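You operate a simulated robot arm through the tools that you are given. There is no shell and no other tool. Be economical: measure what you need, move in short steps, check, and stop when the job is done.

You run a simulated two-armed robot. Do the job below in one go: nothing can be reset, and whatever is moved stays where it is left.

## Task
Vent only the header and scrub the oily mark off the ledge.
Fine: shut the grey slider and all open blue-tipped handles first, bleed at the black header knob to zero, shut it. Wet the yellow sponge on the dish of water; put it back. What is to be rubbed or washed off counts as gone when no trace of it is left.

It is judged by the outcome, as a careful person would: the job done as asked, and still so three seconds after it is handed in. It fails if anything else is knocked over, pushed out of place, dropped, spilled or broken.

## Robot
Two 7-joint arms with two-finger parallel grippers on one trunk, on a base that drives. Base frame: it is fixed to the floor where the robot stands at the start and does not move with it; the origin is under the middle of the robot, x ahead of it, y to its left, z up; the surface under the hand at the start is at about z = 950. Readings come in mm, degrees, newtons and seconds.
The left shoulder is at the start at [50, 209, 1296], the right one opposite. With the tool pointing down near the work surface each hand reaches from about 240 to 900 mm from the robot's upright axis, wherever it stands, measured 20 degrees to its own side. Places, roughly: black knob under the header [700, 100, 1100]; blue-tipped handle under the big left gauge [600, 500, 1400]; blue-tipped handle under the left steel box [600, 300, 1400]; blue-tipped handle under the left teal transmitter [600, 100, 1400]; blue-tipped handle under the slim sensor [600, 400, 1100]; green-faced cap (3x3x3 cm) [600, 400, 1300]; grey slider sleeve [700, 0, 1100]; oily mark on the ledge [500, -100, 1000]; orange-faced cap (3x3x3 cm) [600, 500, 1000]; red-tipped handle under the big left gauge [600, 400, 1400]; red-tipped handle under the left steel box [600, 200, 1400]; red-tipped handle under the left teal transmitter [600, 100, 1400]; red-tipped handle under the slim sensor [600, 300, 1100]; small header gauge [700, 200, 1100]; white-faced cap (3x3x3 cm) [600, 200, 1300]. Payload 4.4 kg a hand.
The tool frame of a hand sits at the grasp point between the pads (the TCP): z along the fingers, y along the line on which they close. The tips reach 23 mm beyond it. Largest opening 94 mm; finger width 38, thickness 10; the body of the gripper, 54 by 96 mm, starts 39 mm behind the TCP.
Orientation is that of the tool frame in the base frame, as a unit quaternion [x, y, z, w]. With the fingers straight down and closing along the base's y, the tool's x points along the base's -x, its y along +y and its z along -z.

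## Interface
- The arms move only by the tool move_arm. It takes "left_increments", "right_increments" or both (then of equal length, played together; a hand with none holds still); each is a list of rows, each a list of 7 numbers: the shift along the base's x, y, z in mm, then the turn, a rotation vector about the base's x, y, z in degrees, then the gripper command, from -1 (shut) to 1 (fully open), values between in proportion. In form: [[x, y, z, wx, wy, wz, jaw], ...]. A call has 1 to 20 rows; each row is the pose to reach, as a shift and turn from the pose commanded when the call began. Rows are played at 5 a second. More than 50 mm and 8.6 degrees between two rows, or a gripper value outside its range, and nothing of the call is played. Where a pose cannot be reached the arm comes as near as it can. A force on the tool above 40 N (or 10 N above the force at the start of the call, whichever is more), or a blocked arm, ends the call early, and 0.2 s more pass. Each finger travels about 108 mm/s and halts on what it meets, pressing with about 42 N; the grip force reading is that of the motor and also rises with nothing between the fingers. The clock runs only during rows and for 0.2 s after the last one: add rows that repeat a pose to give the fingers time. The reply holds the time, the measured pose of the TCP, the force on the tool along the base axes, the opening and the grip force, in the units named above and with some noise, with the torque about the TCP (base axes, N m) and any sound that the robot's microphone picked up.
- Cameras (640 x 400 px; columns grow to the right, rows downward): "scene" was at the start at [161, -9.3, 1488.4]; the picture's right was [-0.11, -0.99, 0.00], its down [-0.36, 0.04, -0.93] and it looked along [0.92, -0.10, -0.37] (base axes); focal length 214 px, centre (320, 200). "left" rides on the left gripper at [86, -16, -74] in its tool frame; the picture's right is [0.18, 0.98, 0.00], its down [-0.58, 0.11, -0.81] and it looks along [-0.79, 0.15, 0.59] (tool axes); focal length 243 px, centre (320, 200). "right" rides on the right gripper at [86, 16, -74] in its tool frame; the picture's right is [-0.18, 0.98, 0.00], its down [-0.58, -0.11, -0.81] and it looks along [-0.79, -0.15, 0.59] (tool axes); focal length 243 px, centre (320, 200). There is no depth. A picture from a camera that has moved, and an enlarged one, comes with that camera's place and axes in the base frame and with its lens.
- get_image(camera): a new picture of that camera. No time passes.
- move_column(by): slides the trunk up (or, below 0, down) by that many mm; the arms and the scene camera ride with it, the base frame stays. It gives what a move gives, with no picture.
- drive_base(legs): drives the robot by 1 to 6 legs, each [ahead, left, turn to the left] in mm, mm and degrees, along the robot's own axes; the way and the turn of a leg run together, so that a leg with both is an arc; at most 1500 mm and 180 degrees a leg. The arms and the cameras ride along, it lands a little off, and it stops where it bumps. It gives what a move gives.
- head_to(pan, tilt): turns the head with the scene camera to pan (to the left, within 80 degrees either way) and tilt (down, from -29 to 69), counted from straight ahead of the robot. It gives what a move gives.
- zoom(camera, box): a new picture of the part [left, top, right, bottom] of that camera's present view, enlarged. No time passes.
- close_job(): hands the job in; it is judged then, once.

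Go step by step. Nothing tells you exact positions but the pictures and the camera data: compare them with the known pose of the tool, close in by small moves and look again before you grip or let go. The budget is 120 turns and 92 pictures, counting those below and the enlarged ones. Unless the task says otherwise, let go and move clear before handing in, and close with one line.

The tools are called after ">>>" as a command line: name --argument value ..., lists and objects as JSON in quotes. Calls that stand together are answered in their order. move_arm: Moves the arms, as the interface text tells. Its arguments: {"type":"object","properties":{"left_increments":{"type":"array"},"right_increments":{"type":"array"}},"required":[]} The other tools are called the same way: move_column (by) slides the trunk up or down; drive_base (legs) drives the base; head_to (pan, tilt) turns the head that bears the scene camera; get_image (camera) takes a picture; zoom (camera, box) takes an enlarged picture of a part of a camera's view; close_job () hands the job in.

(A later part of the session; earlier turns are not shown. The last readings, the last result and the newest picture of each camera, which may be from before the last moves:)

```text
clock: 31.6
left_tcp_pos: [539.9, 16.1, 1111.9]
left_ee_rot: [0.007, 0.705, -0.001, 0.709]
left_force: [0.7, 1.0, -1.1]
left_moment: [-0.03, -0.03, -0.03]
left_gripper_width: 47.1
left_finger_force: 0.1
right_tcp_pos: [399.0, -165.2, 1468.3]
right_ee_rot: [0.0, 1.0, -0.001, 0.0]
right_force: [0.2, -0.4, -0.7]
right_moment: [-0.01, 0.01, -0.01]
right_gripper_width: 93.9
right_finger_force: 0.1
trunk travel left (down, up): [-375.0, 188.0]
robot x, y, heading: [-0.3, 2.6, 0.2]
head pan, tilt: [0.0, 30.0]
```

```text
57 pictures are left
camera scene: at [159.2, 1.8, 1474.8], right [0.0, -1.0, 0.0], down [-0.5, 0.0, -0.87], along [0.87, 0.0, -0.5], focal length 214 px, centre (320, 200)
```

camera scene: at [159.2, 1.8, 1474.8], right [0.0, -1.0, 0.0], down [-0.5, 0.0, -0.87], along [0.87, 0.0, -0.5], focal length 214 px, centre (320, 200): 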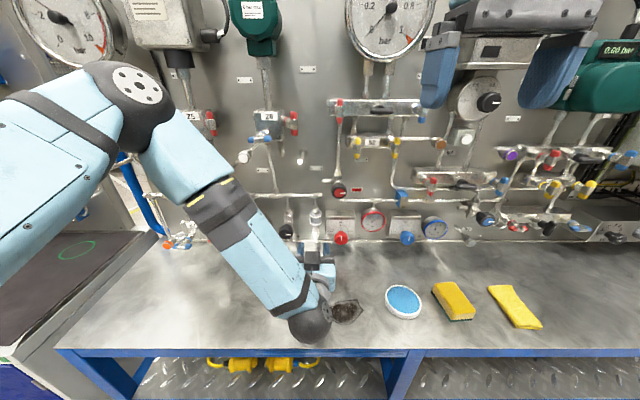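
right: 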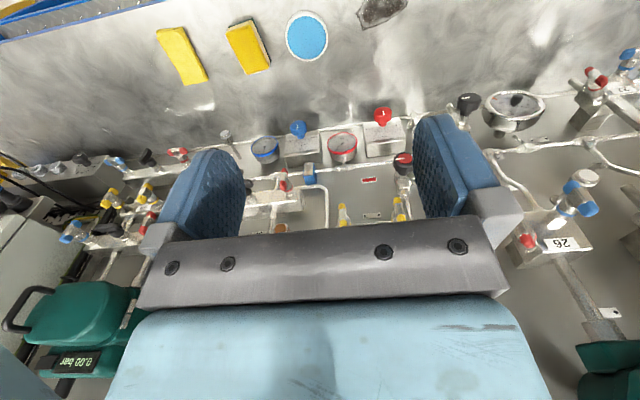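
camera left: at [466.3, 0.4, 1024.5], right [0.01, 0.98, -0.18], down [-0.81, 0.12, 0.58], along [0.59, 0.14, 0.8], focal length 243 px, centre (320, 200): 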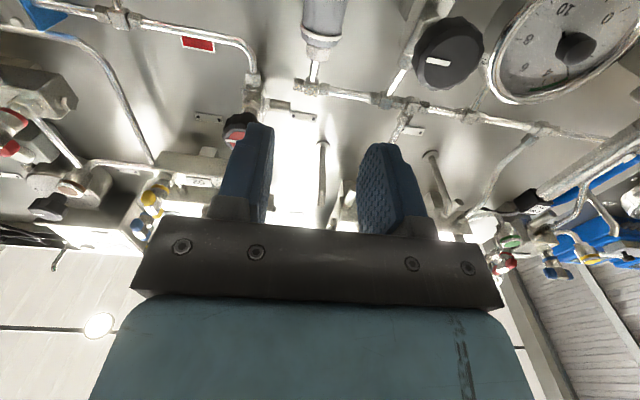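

>>> move_arm --left_increments '[[-5, 0, 5, 0, 8, 0, 0], [-10, 0, 10, 0, 16, 0, 0], [-15, 0, 15, 0, 24, 0, 0], [-20, 0, 20, 0, 32, 0, 0], [-20, 0, 20, 0, 37, 0, 0], [-20, 0, 20, 0, 37, 0, 0]]'

>>> get_image --camera "left"

>>> zoom --camera "left" --box '[220, 60, 420, 220]'

```text
clock: 33.0
left_tcp_pos: [520.2, 13.7, 1129.9]
left_ee_rot: [0.006, 0.895, -0.004, 0.447]
left_force: [0.0, -0.4, 1.0]
left_moment: [0.01, -0.03, 0.02]
left_gripper_width: 46.8
left_finger_force: 0.1
right_tcp_pos: [399.0, -167.3, 1468.2]
right_ee_rot: [0.001, 1.0, 0.0, -0.001]
right_force: [-0.3, -0.1, -0.2]
right_moment: [0.02, 0.03, 0.0]
right_gripper_width: 93.9
right_finger_force: 0.0
trunk travel left (down, up): [-375.0, 188.0]
robot x, y, heading: [1.0, 1.8, -0.1]
head pan, tilt: [0.0, 30.0]
```

```text
56 pictures are left
camera left: at [408.5, -1.6, 1106.3], right [-0.1, 0.98, -0.15], down [-0.29, 0.12, 0.95], along [0.95, 0.13, 0.28], focal length 243 px, centre (320, 200)
```

left: 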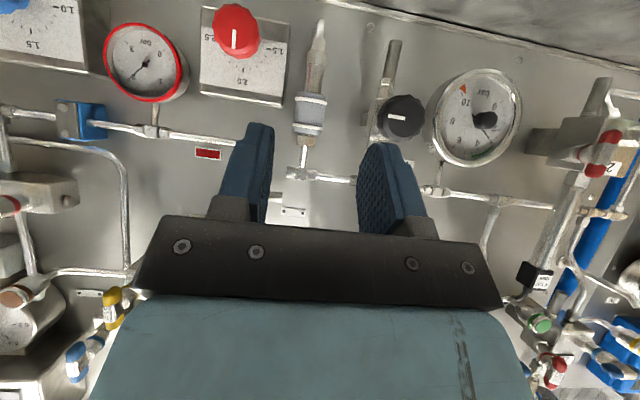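

```text
2.50 times, centred on (320, 140) of left
camera zoom: at [408.5, -1.6, 1106.3], right [-0.1, 0.98, -0.15], down [-0.29, 0.12, 0.95], along [0.95, 0.13, 0.28], focal length 606 px, centre (320, 350)
```

zoom: 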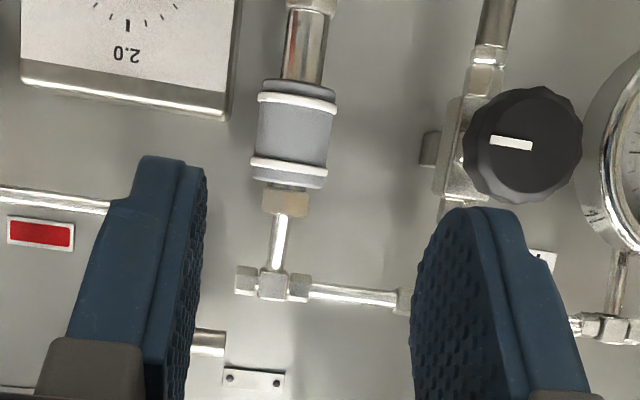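

>>> move_arm --left_increments '[[10, 0, -8, 0, -8, 0, 0], [20, -1, -16, 0, -16, 0, 0], [30, -2, -24, 0, -24, 0, 0], [40, -2, -32, 0, -32, 0, 0], [60, -2, -38, 0, -37, 0, 0], [100, -2, -39, 0, -37, 0, 0], [135, -2, -39, 0, -37, 0, 0], [135, -2, -39, 0, -37, 0, 0]]'

>>> get_image --camera "left"

>>> zoom --camera "scene" --box '[240, 180, 400, 280]'

```text
clock: 34.8
left_tcp_pos: [654.8, 11.8, 1092.3]
left_ee_rot: [0.007, 0.706, -0.003, 0.708]
left_force: [0.3, -0.1, 0.3]
left_moment: [0.01, -0.03, 0.02]
left_gripper_width: 46.7
left_finger_force: 0.1
right_tcp_pos: [397.8, -168.3, 1467.7]
right_ee_rot: [0.0, 1.0, 0.0, 0.0]
right_force: [0.2, 0.2, -0.1]
right_moment: [-0.01, -0.03, -0.03]
right_gripper_width: 94.2
right_finger_force: 0.1
trunk travel left (down, up): [-375.0, 188.0]
robot x, y, heading: [2.1, -0.2, 0.2]
head pan, tilt: [0.0, 30.0]
```

```text
54 pictures are left
camera left: at [580.6, -3.6, 1006.4], right [0.01, 0.98, -0.18], down [-0.81, 0.12, 0.58], along [0.59, 0.14, 0.8], focal length 243 px, centre (320, 200)
```

left: 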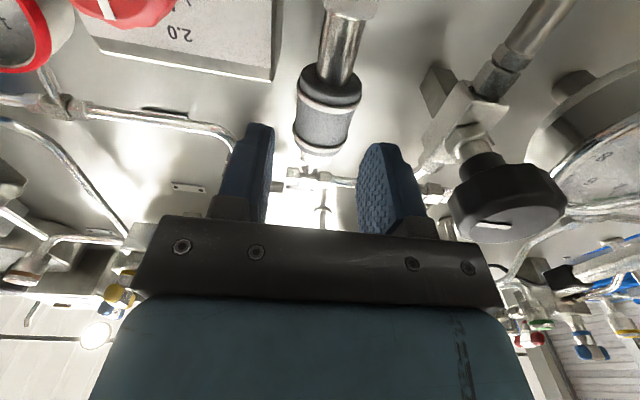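

```text
4.00 times, centred on (320, 230) of scene
camera zoom: at [159.1, 1.0, 1474.8], right [0.0, -1.0, 0.0], down [-0.5, 0.0, -0.87], along [0.87, 0.0, -0.5], focal length 858 px, centre (320, 80)
```

zoom: 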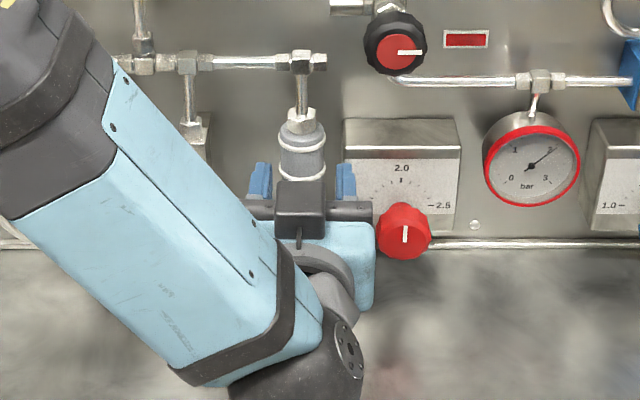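

>>> move_arm --left_increments '[[20, 2, 0, 0, 0, 0, 0], [40, 2, 0, 0, 0, 0, 0], [54, 2, 0, 0, 0, 0, 0], [54, 2, 0, 0, 0, 0, 0]]'

>>> get_image --camera "left"

```text
clock: 35.7
left_tcp_pos: [700.5, 7.0, 1097.1]
left_ee_rot: [0.005, 0.709, 0.0, 0.705]
left_force: [-16.8, 8.3, 9.1]
left_moment: [-0.54, 0.0, -0.31]
left_gripper_width: 48.7
left_finger_force: 1.5
left hand out of reach, approached as far as the arm can: row 1, 2, 3, 4
right_tcp_pos: [393.2, -164.5, 1470.7]
right_ee_rot: [-0.001, 1.0, -0.002, 0.001]
right_force: [-0.4, -0.2, 0.5]
right_moment: [0.02, 0.0, -0.02]
right_gripper_width: 94.0
right_finger_force: 0.0
trunk travel left (down, up): [-375.0, 188.0]
robot x, y, heading: [0.6, -3.8, -0.1]
head pan, tilt: [0.0, 30.0]
stopped in row 4 (left hand): the force on the tool passed its limit at 46 N (the readings are from after the stop); the commanded pose is now the measured one
```

```text
52 pictures are left
camera left: at [623.8, -9.4, 1011.4], right [0.01, 0.98, -0.18], down [-0.8, 0.11, 0.59], along [0.6, 0.14, 0.79], focal length 243 px, centre (320, 200)
```

left: 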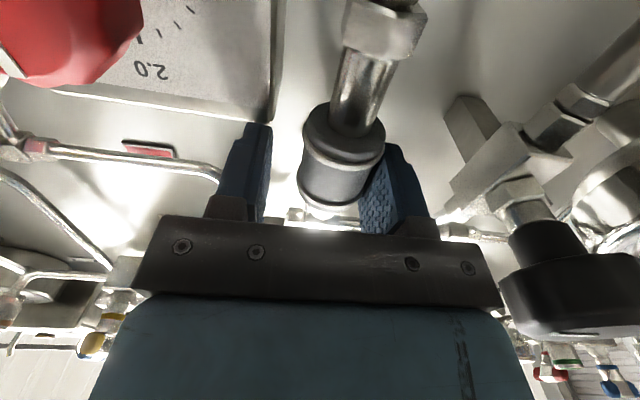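

The left arm is at the edge of its reach and one finger touched the sleeve. I back off and use a tilted hand, which brings the wrist higher and closer.

>>> move_arm --left_increments '[[-10, 3, -2, 0, 0, 0, 0], [-40, 5, -4, 0, 0, 0, 0], [-55, 6, 8, 0, 8, 0, 0], [-55, 6, 12, 0, 16, 0, 0], [-55, 6, 16, 0, 24, 0, 0], [-55, 6, 16, 0, 30, 0, 0], [-55, 6, 16, 0, 30, 0, 0]]'

>>> get_image --camera "left"

```text
clock: 37.3
left_tcp_pos: [647.5, 10.6, 1109.1]
left_ee_rot: [0.006, 0.869, -0.002, 0.495]
left_force: [0.9, 0.8, -0.1]
left_moment: [-0.01, 0.01, 0.02]
left_gripper_width: 47.0
left_finger_force: 0.1
right_tcp_pos: [398.4, -166.7, 1468.9]
right_ee_rot: [0.0, 1.0, 0.0, 0.0]
right_force: [-0.4, -0.3, 0.4]
right_moment: [0.04, -0.04, -0.02]
right_gripper_width: 94.2
right_finger_force: 0.1
trunk travel left (down, up): [-375.0, 188.0]
robot x, y, heading: [2.2, 2.1, 0.2]
head pan, tilt: [0.0, 30.0]
```

```text
51 pictures are left
camera left: at [538.9, -4.9, 1073.8], right [-0.08, 0.98, -0.15], down [-0.4, 0.11, 0.91], along [0.91, 0.14, 0.38], focal length 243 px, centre (320, 200)
```

left: 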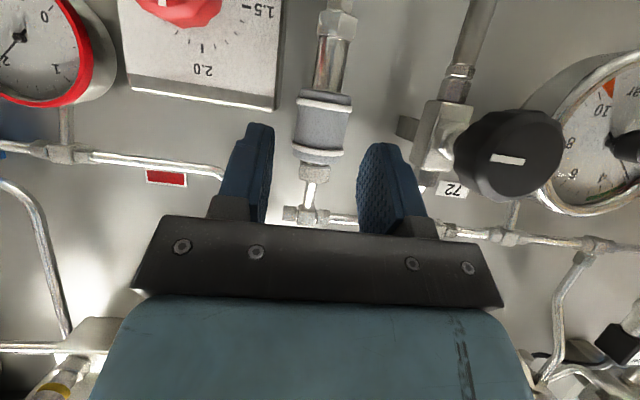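

>>> move_arm --left_increments '[[10, 4, -5, 0, 0, 0, 0.1], [25, 4, -12, 0, 0, 0, 0.1], [40, 4, -16, 0, 0, 0, 0.1], [50, 4, -17, 0, 0, 0, 0.1], [60, 4, -17, 0, 0, 0, 0.1], [60, 4, -17, 0, 0, 0, 0.1]]'

>>> get_image --camera "left"

```text
clock: 38.7
left_tcp_pos: [698.5, 12.6, 1094.1]
left_ee_rot: [0.009, 0.869, -0.003, 0.494]
left_force: [-20.2, 4.5, 12.5]
left_moment: [-0.37, -0.17, -0.53]
left_gripper_width: 49.3
left_finger_force: 0.1
right_tcp_pos: [393.0, -163.5, 1470.8]
right_ee_rot: [0.0, 1.0, -0.001, 0.002]
right_force: [1.4, -0.3, 0.2]
right_moment: [-0.01, -0.02, 0.0]
right_gripper_width: 94.0
right_finger_force: 0.1
trunk travel left (down, up): [-375.0, 188.0]
robot x, y, heading: [0.9, 1.3, -0.0]
head pan, tilt: [0.0, 30.0]
stopped in row 6 (left hand): the force on the tool passed its limit at 46 N (the readings are from after the stop); the commanded pose is now the measured one
```

```text
50 pictures are left
camera left: at [590.5, -1.3, 1058.1], right [-0.08, 0.99, -0.15], down [-0.39, 0.11, 0.91], along [0.92, 0.13, 0.38], focal length 243 px, centre (320, 200)
```

left: 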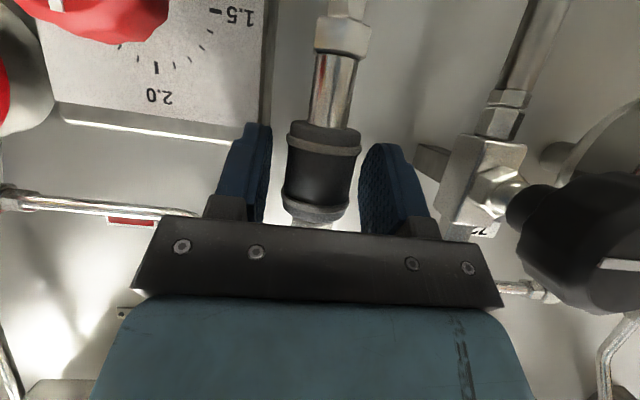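

The right finger met the regulator box front at x≈718; the sleeve itself is between the fingers. I ease back 3 mm and close on it there.

>>> move_arm --left_increments '[[-4, 1, -1, 0, 0, 0, 0], [-3, 2, -1, 0, 0, 0, -0.15], [-3, 2, -1, 0, 0, 0, -0.4], [-3, 2, -1, 0, 0, 0, -1], [-3, 2, -1, 0, 0, 0, -1]]'

>>> get_image --camera "left"

```text
clock: 39.9
left_tcp_pos: [699.4, 13.1, 1089.9]
left_ee_rot: [0.01, 0.871, -0.003, 0.49]
left_force: [-15.1, -8.9, -3.6]
left_moment: [-1.1, 1.34, -0.3]
left_gripper_width: 33.6
left_finger_force: 45.4
right_tcp_pos: [395.7, -168.5, 1469.4]
right_ee_rot: [0.0, 1.0, 0.0, 0.001]
right_force: [-0.7, -1.1, 0.2]
right_moment: [-0.01, 0.0, -0.01]
right_gripper_width: 94.0
right_finger_force: 0.2
trunk travel left (down, up): [-375.0, 188.0]
robot x, y, heading: [-2.4, 0.7, 0.1]
head pan, tilt: [0.0, 30.0]
```

```text
49 pictures are left
camera left: at [589.4, -0.9, 1053.7], right [-0.08, 0.99, -0.15], down [-0.39, 0.11, 0.92], along [0.92, 0.13, 0.37], focal length 243 px, centre (320, 200)
```

left: 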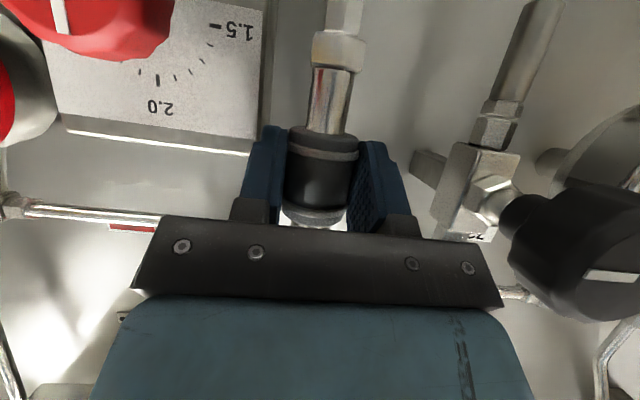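

>>> move_arm --left_increments '[[0, 0, -4, 0, 0, 0, -1], [0, 0, -8, 0, 0, 0, -1], [0, 0, -12, 0, 0, 0, -1], [0, 0, -16, 0, 0, 0, -1], [0, 0, -16, 0, 0, 0, -1]]'

>>> get_image --camera "left"

```text
clock: 41.1
left_tcp_pos: [699.1, 13.1, 1075.4]
left_ee_rot: [0.01, 0.87, -0.002, 0.493]
left_force: [-16.0, -13.2, 2.7]
left_moment: [-1.17, -0.82, -0.17]
left_gripper_width: 34.0
left_finger_force: 44.6
right_tcp_pos: [392.7, -169.1, 1469.2]
right_ee_rot: [0.0, 1.0, 0.0, 0.0]
right_force: [0.4, -0.1, -0.4]
right_moment: [0.02, -0.03, -0.05]
right_gripper_width: 94.4
right_finger_force: 0.0
trunk travel left (down, up): [-375.0, 188.0]
robot x, y, heading: [-1.0, -0.3, 0.1]
head pan, tilt: [0.0, 30.0]
```

```text
48 pictures are left
camera left: at [589.8, -0.9, 1040.0], right [-0.08, 0.99, -0.15], down [-0.39, 0.11, 0.91], along [0.92, 0.13, 0.38], focal length 243 px, centre (320, 200)
```

left: 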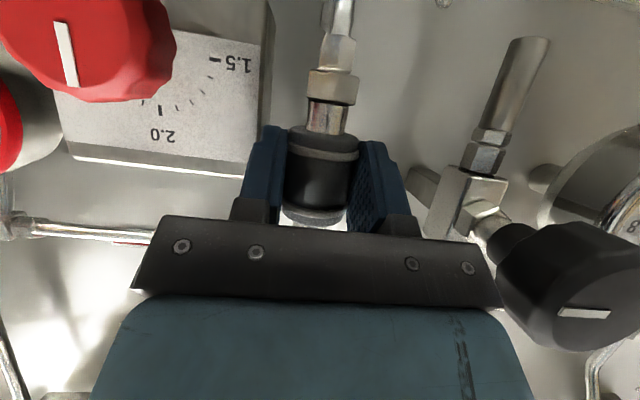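

>>> move_arm --left_increments '[[0, 0, -4, 0, 0, 0, -1], [0, 0, -8, 0, 0, 0, -1], [0, 0, -12, 0, 0, 0, -1], [0, 0, -15, 0, 0, 0, -1]]'

>>> get_image --camera "left"

```text
clock: 42.1
left_tcp_pos: [699.5, 13.9, 1064.0]
left_ee_rot: [0.008, 0.868, -0.001, 0.496]
left_force: [-9.2, -10.5, 26.0]
left_moment: [-1.07, 0.54, -0.15]
left_gripper_width: 34.0
left_finger_force: 44.6
right_tcp_pos: [392.9, -167.9, 1470.0]
right_ee_rot: [-0.001, 1.0, -0.001, 0.002]
right_force: [0.3, 0.6, 0.5]
right_moment: [-0.01, -0.01, 0.02]
right_gripper_width: 94.0
right_finger_force: 0.1
trunk travel left (down, up): [-375.0, 188.0]
robot x, y, heading: [-0.8, 1.6, 0.0]
head pan, tilt: [0.0, 30.0]
```

```text
47 pictures are left
camera left: at [590.2, -1.2, 1027.4], right [-0.08, 0.99, -0.15], down [-0.4, 0.11, 0.91], along [0.91, 0.13, 0.38], focal length 243 px, centre (320, 200)
```

left: 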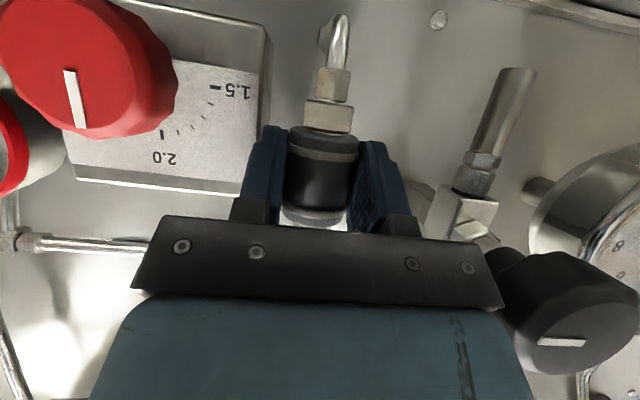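

The slider sits against its lower stop. I release, retreat and line up on the black knob.

>>> move_arm --left_increments '[[0, 0, 4, 0, 0, 0, -0.6], [0, 0, 4, 0, 0, 0, -0.18], [0, 0, 4, 0, 0, 0, -0.15], [-15, 1, 6, 0, 0, 0, -0.15], [-45, 1, 15, 0, 0, 0, 0], [-90, 10, 25, 0, -7, 0, 0.2], [-120, 35, 25, 0, -15, 0, 0.3], [-130, 60, 25, 0, -22, 0, 0.3], [-130, 84, 23, 0, -30, 0, 0.3], [-130, 84, 23, 0, -30, 0, 0.3]]'

>>> get_image --camera "left"

>>> get_image --camera "scene"

```text
clock: 44.3
left_tcp_pos: [559.2, 63.0, 1104.7]
left_ee_rot: [0.008, 0.714, 0.001, 0.701]
left_force: [-0.2, -0.3, 0.8]
left_moment: [-0.02, 0.02, 0.02]
left_gripper_width: 61.2
left_finger_force: 0.0
left hand out of reach, approached as far as the arm can: row 9, 10
right_tcp_pos: [397.1, -167.2, 1468.8]
right_ee_rot: [-0.001, 1.0, 0.001, 0.0]
right_force: [0.2, -0.4, -0.1]
right_moment: [0.0, 0.03, -0.01]
right_gripper_width: 93.9
right_finger_force: 0.0
trunk travel left (down, up): [-375.0, 188.0]
robot x, y, heading: [0.6, 0.9, -0.0]
head pan, tilt: [0.0, 30.0]
```

```text
46 pictures are left
camera left: at [482.5, 47.3, 1019.5], right [0.01, 0.99, -0.17], down [-0.79, 0.11, 0.6], along [0.61, 0.13, 0.78], focal length 243 px, centre (320, 200)
```

left: 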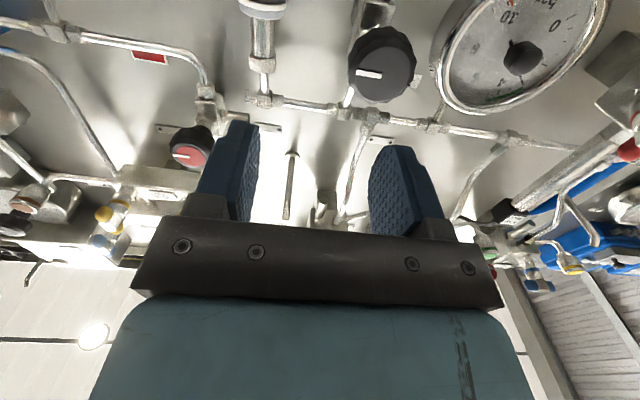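

```text
45 pictures are left
camera scene: at [157.8, 1.6, 1474.8], right [0.0, -1.0, 0.0], down [-0.5, 0.0, -0.87], along [0.87, 0.0, -0.5], focal length 214 px, centre (320, 200)
```

scene: 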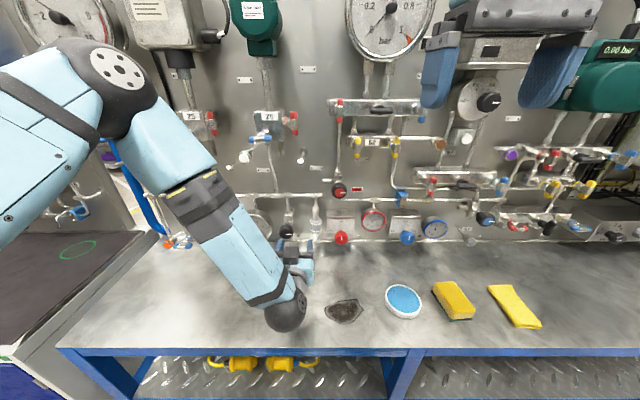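

The arm is short of range here; lowering the trunk will give the same easy geometry as with valve 26. I raise the left hand first, then lower the trunk by 250 mm.

>>> move_arm --left_increments '[[-20, 0, 40, 0, 0, 0, 0.3], [-40, 0, 80, 0, 0, 0, 0.3], [-40, 10, 120, 0, 0, 0, 0.3], [-40, 25, 160, 0, 0, 0, 0.3], [-40, 40, 200, 0, 0, 0, 0.3], [-40, 55, 240, 0, 0, 0, 0.3], [-40, 67, 255, 0, 0, 0, 0.3], [-40, 67, 255, 0, 0, 0, 0.3]]'

>>> move_column --by -250

>>> get_image --camera "left"

>>> get_image --camera "scene"

```text
clock: 46.1
left_tcp_pos: [519.5, 129.8, 1357.8]
left_ee_rot: [0.009, 0.713, 0.0, 0.701]
left_force: [-0.8, -0.8, 0.0]
left_moment: [0.0, -0.02, 0.02]
left_gripper_width: 61.1
left_finger_force: 0.0
right_tcp_pos: [398.6, -166.8, 1468.5]
right_ee_rot: [0.001, 1.0, 0.0, 0.001]
right_force: [0.4, -0.2, -0.3]
right_moment: [0.02, 0.05, -0.01]
right_gripper_width: 93.9
right_finger_force: 0.2
trunk travel left (down, up): [-375.0, 188.0]
robot x, y, heading: [-3.7, 0.4, -0.1]
head pan, tilt: [0.0, 30.0]
```

```text
clock: 48.7
left_tcp_pos: [517.9, 130.4, 1106.5]
left_ee_rot: [0.009, 0.713, 0.0, 0.701]
left_force: [0.4, 0.5, 0.2]
left_moment: [0.01, 0.02, 0.01]
left_gripper_width: 61.4
left_finger_force: 0.1
right_tcp_pos: [398.1, -165.4, 1218.5]
right_ee_rot: [-0.001, 1.0, -0.001, 0.0]
right_force: [0.0, -0.1, 0.7]
right_moment: [0.04, 0.01, 0.01]
right_gripper_width: 93.9
right_finger_force: 0.1
trunk travel left (down, up): [-125.0, 438.0]
robot x, y, heading: [0.5, -3.6, 0.2]
head pan, tilt: [0.0, 30.0]
```

```text
44 pictures are left
camera left: at [442.3, 116.1, 1021.9], right [0.01, 0.99, -0.17], down [-0.79, 0.11, 0.6], along [0.61, 0.13, 0.78], focal length 243 px, centre (320, 200)
```

left: 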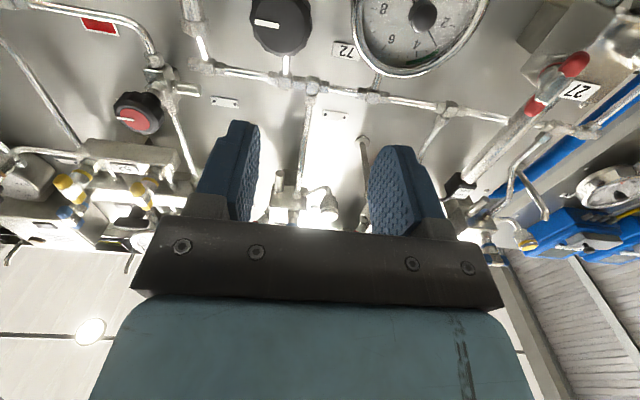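

```text
43 pictures are left
camera scene: at [157.9, 1.7, 1224.8], right [0.0, -1.0, 0.0], down [-0.5, 0.0, -0.87], along [0.87, 0.0, -0.5], focal length 214 px, centre (320, 200)
```

scene: 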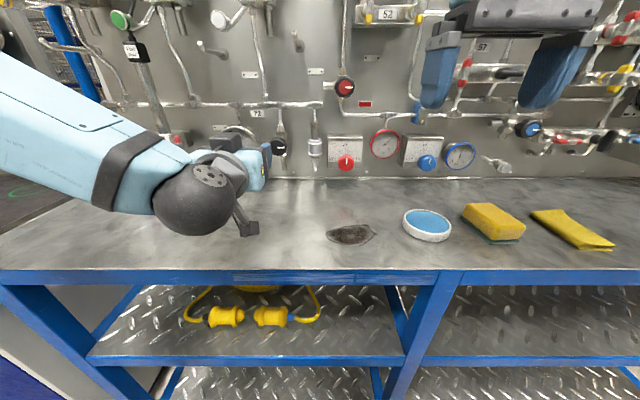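

>>> move_arm --left_increments '[[10, -8, -5, 8, 0, 0, 0.3], [20, -16, -10, 16, 0, 0, 0.3], [30, -24, -15, 24, 0, 0, 0.3], [45, -32, -20, 32, 0, 0, 0.3], [60, -33, -20, 40, 0, 0, 0.3], [70, -33, -20, 45, 0, 0, 0.3], [70, -33, -20, 45, 0, 0, 0.3]]'

>>> get_image --camera "left"

```text
clock: 50.3
left_tcp_pos: [588.9, 98.8, 1086.7]
left_ee_rot: [0.277, 0.659, 0.274, 0.644]
left_force: [-0.1, 0.7, 0.7]
left_moment: [0.02, 0.03, -0.02]
left_gripper_width: 60.9
left_finger_force: 0.0
right_tcp_pos: [397.1, -166.6, 1218.1]
right_ee_rot: [-0.001, 1.0, 0.0, 0.0]
right_force: [-0.7, -0.3, 0.5]
right_moment: [-0.03, -0.01, 0.01]
right_gripper_width: 93.9
right_finger_force: 0.1
trunk travel left (down, up): [-125.0, 438.0]
robot x, y, heading: [-0.4, 1.4, -0.0]
head pan, tilt: [0.0, 30.0]
```

```text
42 pictures are left
camera left: at [512.5, 148.1, 1017.6], right [0.01, 0.82, 0.58], down [-0.79, -0.35, 0.5], along [0.61, -0.46, 0.65], focal length 243 px, centre (320, 200)
```

left: 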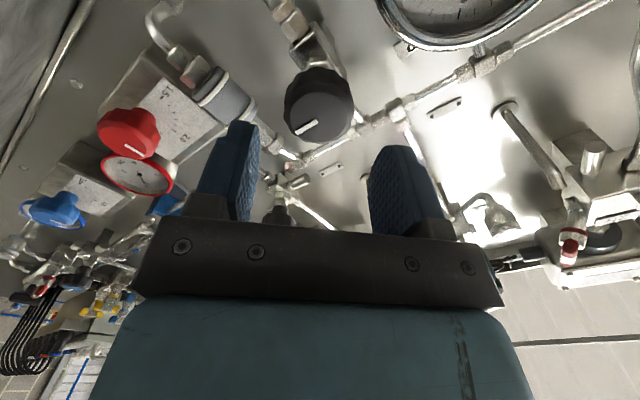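

>>> move_arm --left_increments '[[20, -3, 1, 0, 0, 0, 0.3], [40, -3, 1, 0, 0, 0, 0.3], [58, -3, 1, 0, 0, 0, 0.3], [58, -3, 1, 0, 0, 0, 0], [58, -3, 1, 0, 0, 0, -0.5], [58, -3, 1, 0, 0, 0, -1], [58, -3, 1, 0, 0, 0, -1]]'

>>> get_image --camera "left"

>>> zoom --camera "scene" --box '[200, 100, 300, 162]'

```text
clock: 51.9
left_tcp_pos: [647.4, 95.5, 1088.8]
left_ee_rot: [0.275, 0.659, 0.273, 0.644]
left_force: [4.6, 2.9, 5.3]
left_moment: [-0.01, 0.04, 0.01]
left_gripper_width: 41.3
left_finger_force: 44.9
right_tcp_pos: [397.4, -166.2, 1218.5]
right_ee_rot: [0.0, 1.0, -0.001, 0.0]
right_force: [0.7, -0.1, 0.4]
right_moment: [-0.01, -0.02, 0.01]
right_gripper_width: 93.9
right_finger_force: 0.1
trunk travel left (down, up): [-125.0, 438.0]
robot x, y, heading: [2.0, -1.6, 0.0]
head pan, tilt: [0.0, 30.0]
```

```text
41 pictures are left
camera left: at [570.4, 144.9, 1018.4], right [0.01, 0.82, 0.58], down [-0.79, -0.34, 0.5], along [0.61, -0.46, 0.65], focal length 243 px, centre (320, 200)
```

left: 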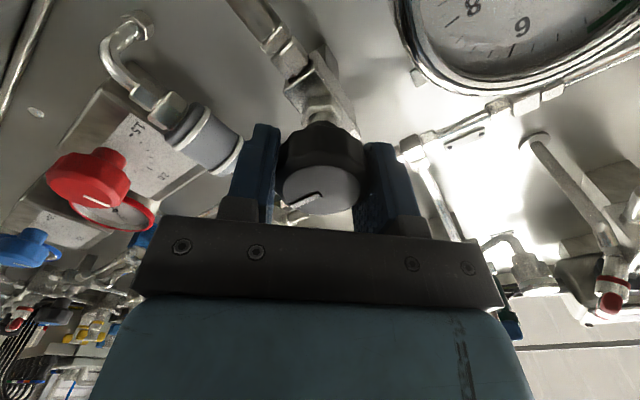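

```text
6.40 times, centred on (250, 131) of scene
camera zoom: at [158.2, 1.9, 1224.8], right [0.0, -1.0, 0.0], down [-0.5, 0.0, -0.87], along [0.87, 0.0, -0.5], focal length 1373 px, centre (768, 642)
```

zoom: 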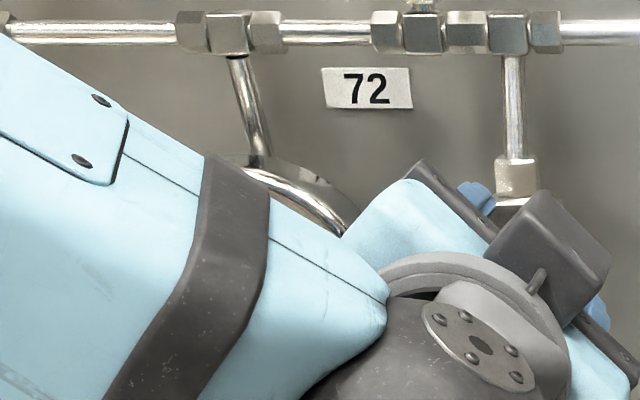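

>>> move_arm --left_increments '[[0, 0, 0, -6, 0, 0, -1], [0, 0, 0, -12, 0, 0, -1], [0, 0, 0, -18, 0, 0, -1], [0, 0, 0, -24, 0, 0, -1], [0, 0, 0, -30, 0, 0, -1]]'

```text
clock: 53.1
left_tcp_pos: [646.5, 98.1, 1089.6]
left_ee_rot: [0.098, 0.706, 0.092, 0.695]
left_force: [9.3, 16.5, 21.9]
left_moment: [0.13, -0.14, -0.22]
left_gripper_width: 41.1
left_finger_force: 45.3
right_tcp_pos: [396.9, -165.8, 1219.5]
right_ee_rot: [0.0, 1.0, -0.001, 0.001]
right_force: [0.1, -0.2, 0.1]
right_moment: [0.01, 0.01, 0.02]
right_gripper_width: 94.4
right_finger_force: 0.2
trunk travel left (down, up): [-125.0, 438.0]
robot x, y, heading: [3.4, -4.1, 0.2]
head pan, tilt: [0.0, 30.0]
```

>>> move_arm --left_increments '[[0, 1, 2, -6, 0, 0, -1], [0, 2, 3, -12, 0, 0, -1], [0, 2, 3, -18, 0, 0, -1], [0, 2, 3, -24, 0, 0, -1], [0, 2, 3, -30, 0, 0, -1]]'

>>> get_image --camera "left"

```text
clock: 54.3
left_tcp_pos: [646.8, 99.0, 1089.6]
left_ee_rot: [-0.084, 0.708, -0.094, 0.695]
left_force: [0.2, 19.2, 3.0]
left_moment: [0.14, -0.05, 0.07]
left_gripper_width: 41.5
left_finger_force: 45.3
right_tcp_pos: [397.9, -163.6, 1218.5]
right_ee_rot: [-0.001, 1.0, -0.002, 0.0]
right_force: [0.1, -0.4, 0.1]
right_moment: [-0.02, -0.01, 0.01]
right_gripper_width: 93.8
right_finger_force: 0.0
trunk travel left (down, up): [-125.0, 438.0]
robot x, y, heading: [-1.3, -1.1, 0.1]
head pan, tilt: [0.0, 30.0]
```

```text
39 pictures are left
camera left: at [569.9, 62.9, 1011.3], right [0.01, 0.91, -0.42], down [-0.79, 0.26, 0.55], along [0.61, 0.33, 0.72], focal length 243 px, centre (320, 200)
```

left: 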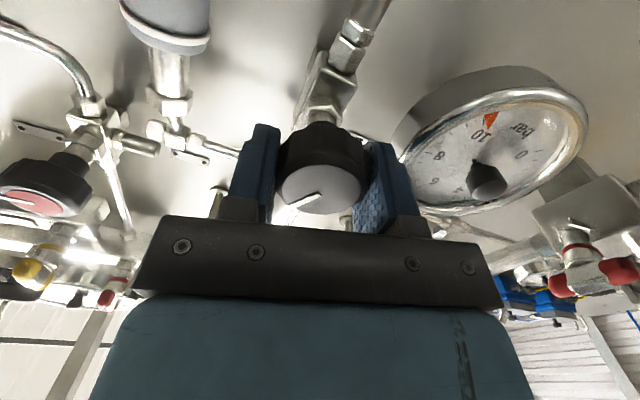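

>>> zoom --camera "left" --box '[400, 70, 600, 230]'

```text
2.50 times, centred on (500, 150) of left
camera zoom: at [569.9, 62.9, 1011.3], right [0.01, 0.91, -0.42], down [-0.79, 0.26, 0.55], along [0.61, 0.33, 0.72], focal length 606 px, centre (-130, 325)
```

zoom: 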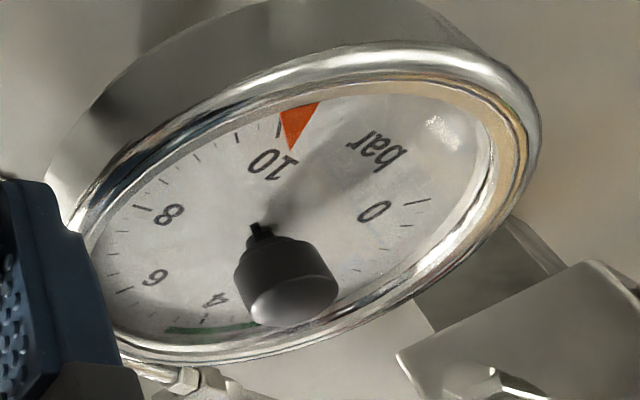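

>>> move_arm --left_increments '[[0, 1, 0, -7, 0, 0, -1], [0, 1, 0, -14, 0, 0, -1], [0, 1, 0, -21, 0, 0, -1], [0, 1, 0, -28, 0, 0, -1], [0, 1, 0, -35, 0, 0, -1], [0, 1, 0, -35, 0, 0, -1]]'

>>> get_image --camera "left"

```text
clock: 55.8
left_tcp_pos: [646.7, 101.6, 1087.8]
left_ee_rot: [-0.291, 0.648, -0.299, 0.638]
left_force: [-5.9, 10.8, -3.7]
left_moment: [0.09, 0.33, 0.69]
left_gripper_width: 41.4
left_finger_force: 45.4
right_tcp_pos: [398.1, -163.8, 1219.3]
right_ee_rot: [-0.002, 1.0, -0.001, -0.001]
right_force: [-1.0, 0.4, -0.2]
right_moment: [-0.03, -0.03, 0.02]
right_gripper_width: 94.0
right_finger_force: 0.0
trunk travel left (down, up): [-125.0, 438.0]
robot x, y, heading: [-1.0, -0.7, 0.0]
head pan, tilt: [0.0, 30.0]
stopped in row 6 (left hand): the force on the tool passed its limit at 41 N (the readings are from after the stop); the commanded pose is now the measured one
```

```text
37 pictures are left
camera left: at [570.2, 26.2, 1044.8], right [0.0, 0.5, -0.87], down [-0.8, 0.53, 0.3], along [0.61, 0.69, 0.4], focal length 243 px, centre (320, 200)
```

left: 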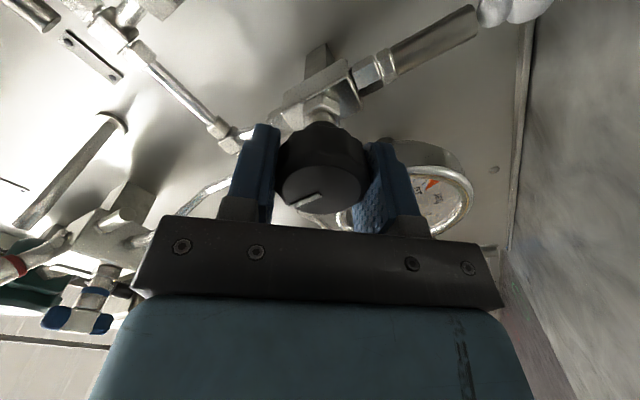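

>>> move_arm --left_increments '[[0, 0, 0, 0, 0, 0, -0.5], [0, 0, 0, 0, 0, 0, 0], [0, 0, 0, 0, 0, 0, 0.3], [-30, 0, 0, 0, 0, 0, 0.3], [-70, -1, 0, 8, 0, 0, 0.3], [-70, -2, 0, 16, 0, 0, 0.3], [-70, -4, 0, 24, 0, 0, 0.3], [-70, -4, 0, 32, 0, 0, 0.3], [-70, -4, 0, 40, 0, 0, 0.3], [-70, -4, 0, 48, 0, 0, 0.3], [-70, -4, 0, 48, 0, 0, 0.3]]'

>>> get_image --camera "left"

>>> zoom --camera "left" --box '[300, 0, 500, 120]'

```text
clock: 58.2
left_tcp_pos: [576.3, 93.0, 1089.0]
left_ee_rot: [-0.005, 0.714, -0.01, 0.7]
left_force: [0.1, -1.1, 0.4]
left_moment: [-0.02, -0.01, -0.02]
left_gripper_width: 60.9
left_finger_force: 0.1
right_tcp_pos: [398.7, -166.7, 1219.0]
right_ee_rot: [0.0, 1.0, -0.001, 0.0]
right_force: [0.2, 0.4, -0.8]
right_moment: [-0.01, 0.01, 0.02]
right_gripper_width: 94.2
right_finger_force: 0.1
trunk travel left (down, up): [-125.0, 438.0]
robot x, y, heading: [1.8, -2.1, 0.2]
head pan, tilt: [0.0, 30.0]
```

```text
36 pictures are left
camera left: at [500.1, 76.7, 1004.3], right [0.0, 0.98, -0.2], down [-0.79, 0.13, 0.6], along [0.61, 0.16, 0.78], focal length 243 px, centre (320, 200)
```

left: 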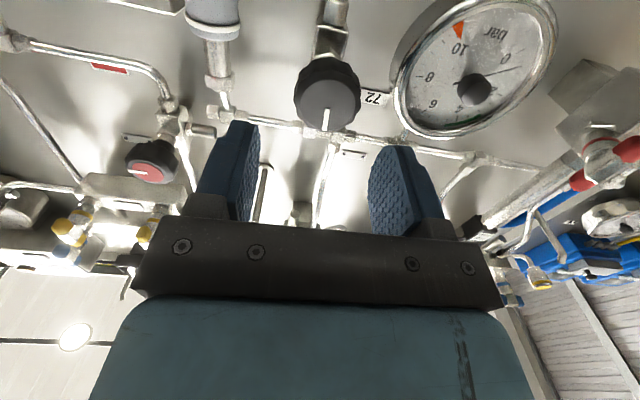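

```text
3.20 times, centred on (400, 60) of left
camera zoom: at [500.1, 76.7, 1004.3], right [0.0, 0.98, -0.2], down [-0.79, 0.13, 0.6], along [0.61, 0.16, 0.78], focal length 776 px, centre (64, 648)
```

zoom: 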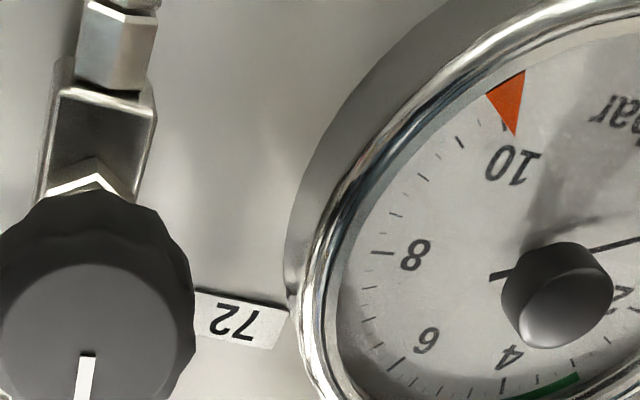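

>>> zoom --camera "left" --box '[420, 0, 580, 120]'

```text
3.33 times, centred on (500, 60) of left
camera zoom: at [500.1, 76.7, 1004.3], right [0.0, 0.98, -0.2], down [-0.79, 0.13, 0.6], along [0.61, 0.16, 0.78], focal length 809 px, centre (-280, 667)
```

zoom: 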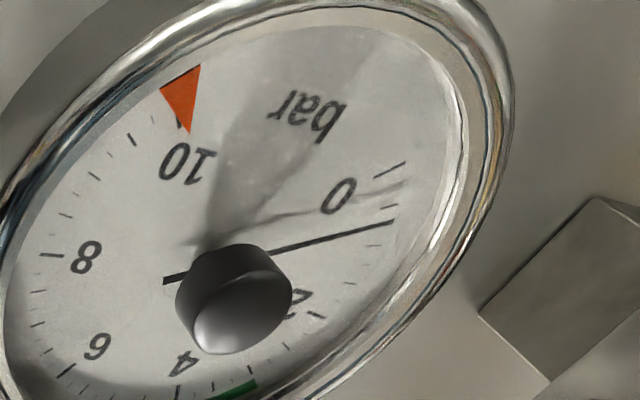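

The bleed is open and the header gauge has fallen to near zero. I wait and look again.

>>> move_arm --left_increments '[[0, 3, 0, 0, 0, 0, 0.3], [0, 3, 0, 0, 0, 0, 0.3], [0, 3, 0, 0, 0, 0, 0.3], [0, 3, 0, 0, 0, 0, 0.3], [0, 3, 0, 0, 0, 0, 0.3], [0, 3, 0, 0, 0, 0, 0.3], [0, 3, 0, 0, 0, 0, 0.3], [0, 3, 0, 0, 0, 0, 0.3], [0, 3, 0, 0, 0, 0, 0.3], [0, 3, 0, 0, 0, 0, 0.3], [0, 3, 0, 0, 0, 0, 0.3], [0, 3, 0, 0, 0, 0, 0.3], [0, 3, 0, 0, 0, 0, 0.3], [0, 3, 0, 0, 0, 0, 0.3], [0, 3, 0, 0, 0, 0, 0.3]]'

>>> zoom --camera "left" --box '[420, 0, 580, 120]'

```text
clock: 61.4
left_tcp_pos: [575.9, 96.8, 1088.7]
left_ee_rot: [-0.004, 0.714, -0.011, 0.7]
left_force: [-0.1, 0.0, 0.3]
left_moment: [0.0, -0.02, 0.0]
left_gripper_width: 61.3
left_finger_force: 0.0
right_tcp_pos: [397.1, -166.9, 1219.0]
right_ee_rot: [-0.001, 1.0, 0.0, 0.0]
right_force: [0.0, -0.2, -0.2]
right_moment: [0.03, -0.03, 0.01]
right_gripper_width: 94.0
right_finger_force: 0.2
trunk travel left (down, up): [-125.0, 438.0]
robot x, y, heading: [-1.6, 1.3, -0.0]
head pan, tilt: [0.0, 30.0]
```

```text
3.33 times, centred on (500, 60) of left
camera zoom: at [500.2, 79.0, 1003.8], right [0.0, 0.98, -0.21], down [-0.79, 0.13, 0.59], along [0.61, 0.16, 0.78], focal length 809 px, centre (-280, 667)
```

zoom: 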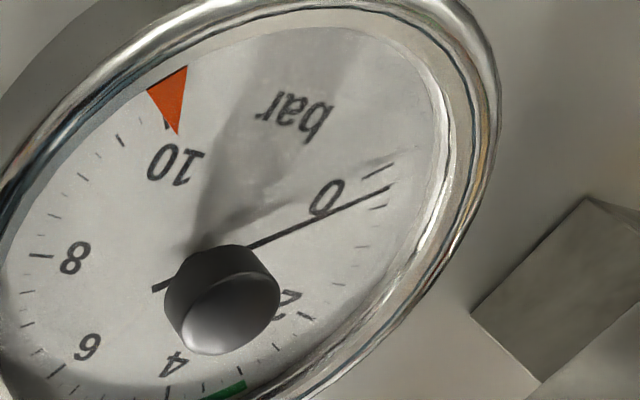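

>>> move_arm --left_increments '[[0, 0, 0, 0, 0, 0, 0.3], [0, 0, 0, 0, 0, 0, 0.3], [0, 0, 0, 0, 0, 0, 0.3], [0, 0, 0, 0, 0, 0, 0.3], [0, 0, 0, 0, 0, 0, 0.3], [0, 0, 0, 0, 0, 0, 0.3], [0, 0, 0, 0, 0, 0, 0.3], [0, 0, 0, 0, 0, 0, 0.3], [0, 0, 0, 0, 0, 0, 0.3], [0, 0, 0, 0, 0, 0, 0.3], [0, 0, 0, 0, 0, 0, 0.3], [0, 0, 0, 0, 0, 0, 0.3], [0, 0, 0, 0, 0, 0, 0.3], [0, 0, 0, 0, 0, 0, 0.3], [0, 0, 0, 0, 0, 0, 0.3], [0, 0, 0, 0, 0, 0, 0.3], [0, 0, 0, 0, 0, 0, 0.3], [0, 0, 0, 0, 0, 0, 0.3], [0, 0, 0, 0, 0, 0, 0.3], [0, 0, 0, 0, 0, 0, 0.3]]'

>>> move_arm --left_increments '[[0, 0, 0, 0, 0, 0, 0.3], [0, 0, 0, 0, 0, 0, 0.3], [0, 0, 0, 0, 0, 0, 0.3], [0, 0, 0, 0, 0, 0, 0.3], [0, 0, 0, 0, 0, 0, 0.3], [0, 0, 0, 0, 0, 0, 0.3], [0, 0, 0, 0, 0, 0, 0.3], [0, 0, 0, 0, 0, 0, 0.3], [0, 0, 0, 0, 0, 0, 0.3], [0, 0, 0, 0, 0, 0, 0.3], [0, 0, 0, 0, 0, 0, 0.3], [0, 0, 0, 0, 0, 0, 0.3], [0, 0, 0, 0, 0, 0, 0.3], [0, 0, 0, 0, 0, 0, 0.3], [0, 0, 0, 0, 0, 0, 0.3], [0, 0, 0, 0, 0, 0, 0.3], [0, 0, 0, 0, 0, 0, 0.3], [0, 0, 0, 0, 0, 0, 0.3], [0, 0, 0, 0, 0, 0, 0.3], [0, 0, 0, 0, 0, 0, 0.3]]'

>>> zoom --camera "left" --box '[420, 0, 580, 120]'

```text
clock: 65.6
left_tcp_pos: [577.3, 97.0, 1088.2]
left_ee_rot: [-0.005, 0.714, -0.011, 0.7]
left_force: [-1.0, -0.2, 0.2]
left_moment: [0.0, 0.0, -0.02]
left_gripper_width: 61.1
left_finger_force: 0.0
right_tcp_pos: [397.9, -165.9, 1219.4]
right_ee_rot: [-0.002, 1.0, 0.0, 0.0]
right_force: [-0.5, 0.3, 0.4]
right_moment: [0.02, -0.01, 0.02]
right_gripper_width: 94.1
right_finger_force: 0.1
trunk travel left (down, up): [-125.0, 438.0]
robot x, y, heading: [-1.5, 1.1, 0.0]
head pan, tilt: [0.0, 30.0]
```

```text
clock: 69.8
left_tcp_pos: [576.7, 97.5, 1088.3]
left_ee_rot: [-0.005, 0.714, -0.011, 0.7]
left_force: [-0.8, 0.1, 0.0]
left_moment: [0.0, 0.02, 0.0]
left_gripper_width: 61.4
left_finger_force: 0.0
right_tcp_pos: [397.2, -165.9, 1218.6]
right_ee_rot: [-0.001, 1.0, -0.001, 0.0]
right_force: [-0.1, 0.0, 0.1]
right_moment: [0.01, -0.02, 0.02]
right_gripper_width: 94.0
right_finger_force: 0.2
trunk travel left (down, up): [-125.0, 438.0]
robot x, y, heading: [-2.9, 2.1, 0.1]
head pan, tilt: [0.0, 30.0]
```

```text
3.33 times, centred on (500, 60) of left
camera zoom: at [500.2, 79.0, 1003.8], right [0.01, 0.98, -0.21], down [-0.79, 0.13, 0.59], along [0.61, 0.16, 0.78], focal length 809 px, centre (-280, 667)
```

zoom: 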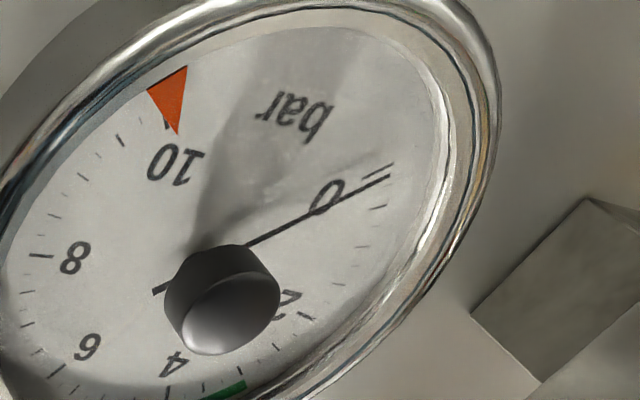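

>>> move_arm --left_increments '[[0, 0, 0, 0, 0, 0, 0.3], [0, 0, 0, 0, 0, 0, 0.3], [0, 0, 0, 0, 0, 0, 0.3], [0, 0, 0, 0, 0, 0, 0.3], [0, 0, 0, 0, 0, 0, 0.3], [0, 0, 0, 0, 0, 0, 0.3], [0, 0, 0, 0, 0, 0, 0.3], [0, 0, 0, 0, 0, 0, 0.3], [0, 0, 0, 0, 0, 0, 0.3], [0, 0, 0, 0, 0, 0, 0.3], [0, 0, 0, 0, 0, 0, 0.3], [0, 0, 0, 0, 0, 0, 0.3], [0, 0, 0, 0, 0, 0, 0.3], [0, 0, 0, 0, 0, 0, 0.3], [0, 0, 0, 0, 0, 0, 0.3], [0, 0, 0, 0, 0, 0, 0.3], [0, 0, 0, 0, 0, 0, 0.3], [0, 0, 0, 0, 0, 0, 0.3], [0, 0, 0, 0, 0, 0, 0.3], [0, 0, 0, 0, 0, 0, 0.3]]'

>>> move_arm --left_increments '[[0, 0, 0, 0, 0, 0, 0.3], [0, 0, 0, 0, 0, 0, 0.3], [0, 0, 0, 0, 0, 0, 0.3], [0, 0, 0, 0, 0, 0, 0.3], [0, 0, 0, 0, 0, 0, 0.3], [0, 0, 0, 0, 0, 0, 0.3], [0, 0, 0, 0, 0, 0, 0.3], [0, 0, 0, 0, 0, 0, 0.3], [0, 0, 0, 0, 0, 0, 0.3], [0, 0, 0, 0, 0, 0, 0.3], [0, 0, 0, 0, 0, 0, 0.3], [0, 0, 0, 0, 0, 0, 0.3], [0, 0, 0, 0, 0, 0, 0.3], [0, 0, 0, 0, 0, 0, 0.3], [0, 0, 0, 0, 0, 0, 0.3], [0, 0, 0, 0, 0, 0, 0.3], [0, 0, 0, 0, 0, 0, 0.3], [0, 0, 0, 0, 0, 0, 0.3], [0, 0, 0, 0, 0, 0, 0.3], [0, 0, 0, 0, 0, 0, 0.3]]'

>>> zoom --camera "left" --box '[420, 0, 580, 120]'

```text
clock: 74.0
left_tcp_pos: [577.9, 96.7, 1088.0]
left_ee_rot: [-0.005, 0.714, -0.01, 0.7]
left_force: [0.0, 0.6, -0.2]
left_moment: [-0.01, -0.01, 0.02]
left_gripper_width: 61.1
left_finger_force: 0.0
right_tcp_pos: [397.3, -166.5, 1218.8]
right_ee_rot: [-0.001, 1.0, -0.001, 0.0]
right_force: [-0.1, -1.0, -0.3]
right_moment: [0.02, -0.01, 0.01]
right_gripper_width: 94.0
right_finger_force: 0.0
trunk travel left (down, up): [-125.0, 438.0]
robot x, y, heading: [-4.4, 1.3, 0.1]
head pan, tilt: [0.0, 30.0]
```

```text
clock: 78.2
left_tcp_pos: [576.4, 96.3, 1088.2]
left_ee_rot: [-0.005, 0.714, -0.011, 0.7]
left_force: [0.1, 0.3, 0.0]
left_moment: [-0.03, 0.01, 0.02]
left_gripper_width: 61.1
left_finger_force: 0.0
right_tcp_pos: [396.9, -166.4, 1218.6]
right_ee_rot: [-0.001, 1.0, 0.0, 0.0]
right_force: [-0.4, 0.2, -0.1]
right_moment: [0.01, 0.0, 0.01]
right_gripper_width: 94.1
right_finger_force: 0.0
trunk travel left (down, up): [-125.0, 438.0]
robot x, y, heading: [-1.9, 1.8, -0.0]
head pan, tilt: [0.0, 30.0]
```

```text
3.33 times, centred on (500, 60) of left
camera zoom: at [500.2, 79.0, 1003.8], right [0.0, 0.98, -0.21], down [-0.79, 0.13, 0.59], along [0.61, 0.16, 0.78], focal length 809 px, centre (-280, 667)
```

zoom: 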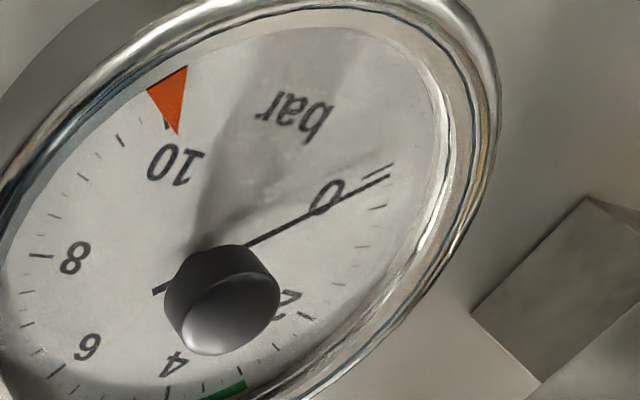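

Steady at zero. Now I shut the knob, turning it back clockwise.

>>> move_arm --left_increments '[[0, 0, 0, -8, 0, 0, 0.3], [0, 0, 0, -16, 0, 0, 0.3], [0, 1, 0, -24, 0, 0, 0.3], [0, 2, 0, -32, 0, 0, 0.3], [0, 2, 0, -40, 0, 0, 0.3], [10, 3, 0, -48, 0, 0, 0.3], [40, 3, 0, -48, 0, 0, 0.3], [70, 3, 0, -48, 0, 0, 0.3], [70, 3, 0, -48, 0, 0, 0], [70, 3, 0, -48, 0, 0, -0.5], [70, 3, 0, -48, 0, 0, -1], [70, 3, 0, -48, 0, 0, -1]]'

>>> move_arm --left_increments '[[0, 0, 0, 6, 0, 0, -1], [0, 0, 0, 12, 0, 0, -1], [0, 0, 0, 18, 0, 0, -1], [0, 0, 0, 24, 0, 0, -1], [0, 0, 0, 30, 0, 0, -1]]'

```text
clock: 80.8
left_tcp_pos: [647.0, 100.7, 1087.6]
left_ee_rot: [-0.289, 0.648, -0.3, 0.637]
left_force: [-0.9, 1.4, -5.5]
left_moment: [0.04, 0.32, -0.38]
left_gripper_width: 41.2
left_finger_force: 45.3
right_tcp_pos: [398.2, -165.3, 1217.7]
right_ee_rot: [-0.002, 1.0, -0.001, 0.001]
right_force: [0.7, 0.4, 0.5]
right_moment: [-0.01, -0.01, -0.01]
right_gripper_width: 93.9
right_finger_force: 0.1
trunk travel left (down, up): [-125.0, 438.0]
robot x, y, heading: [3.1, 2.6, -0.2]
head pan, tilt: [0.0, 30.0]
```

```text
clock: 82.0
left_tcp_pos: [646.6, 99.0, 1087.5]
left_ee_rot: [-0.113, 0.704, -0.122, 0.691]
left_force: [5.1, -6.7, 4.9]
left_moment: [-0.09, 0.83, -0.65]
left_gripper_width: 41.4
left_finger_force: 45.1
right_tcp_pos: [397.7, -166.0, 1217.8]
right_ee_rot: [-0.001, 1.0, 0.001, -0.001]
right_force: [-1.4, 0.5, 0.4]
right_moment: [0.01, -0.02, -0.05]
right_gripper_width: 94.3
right_finger_force: 0.0
trunk travel left (down, up): [-125.0, 438.0]
robot x, y, heading: [-0.3, 0.8, -0.1]
head pan, tilt: [0.0, 30.0]
```

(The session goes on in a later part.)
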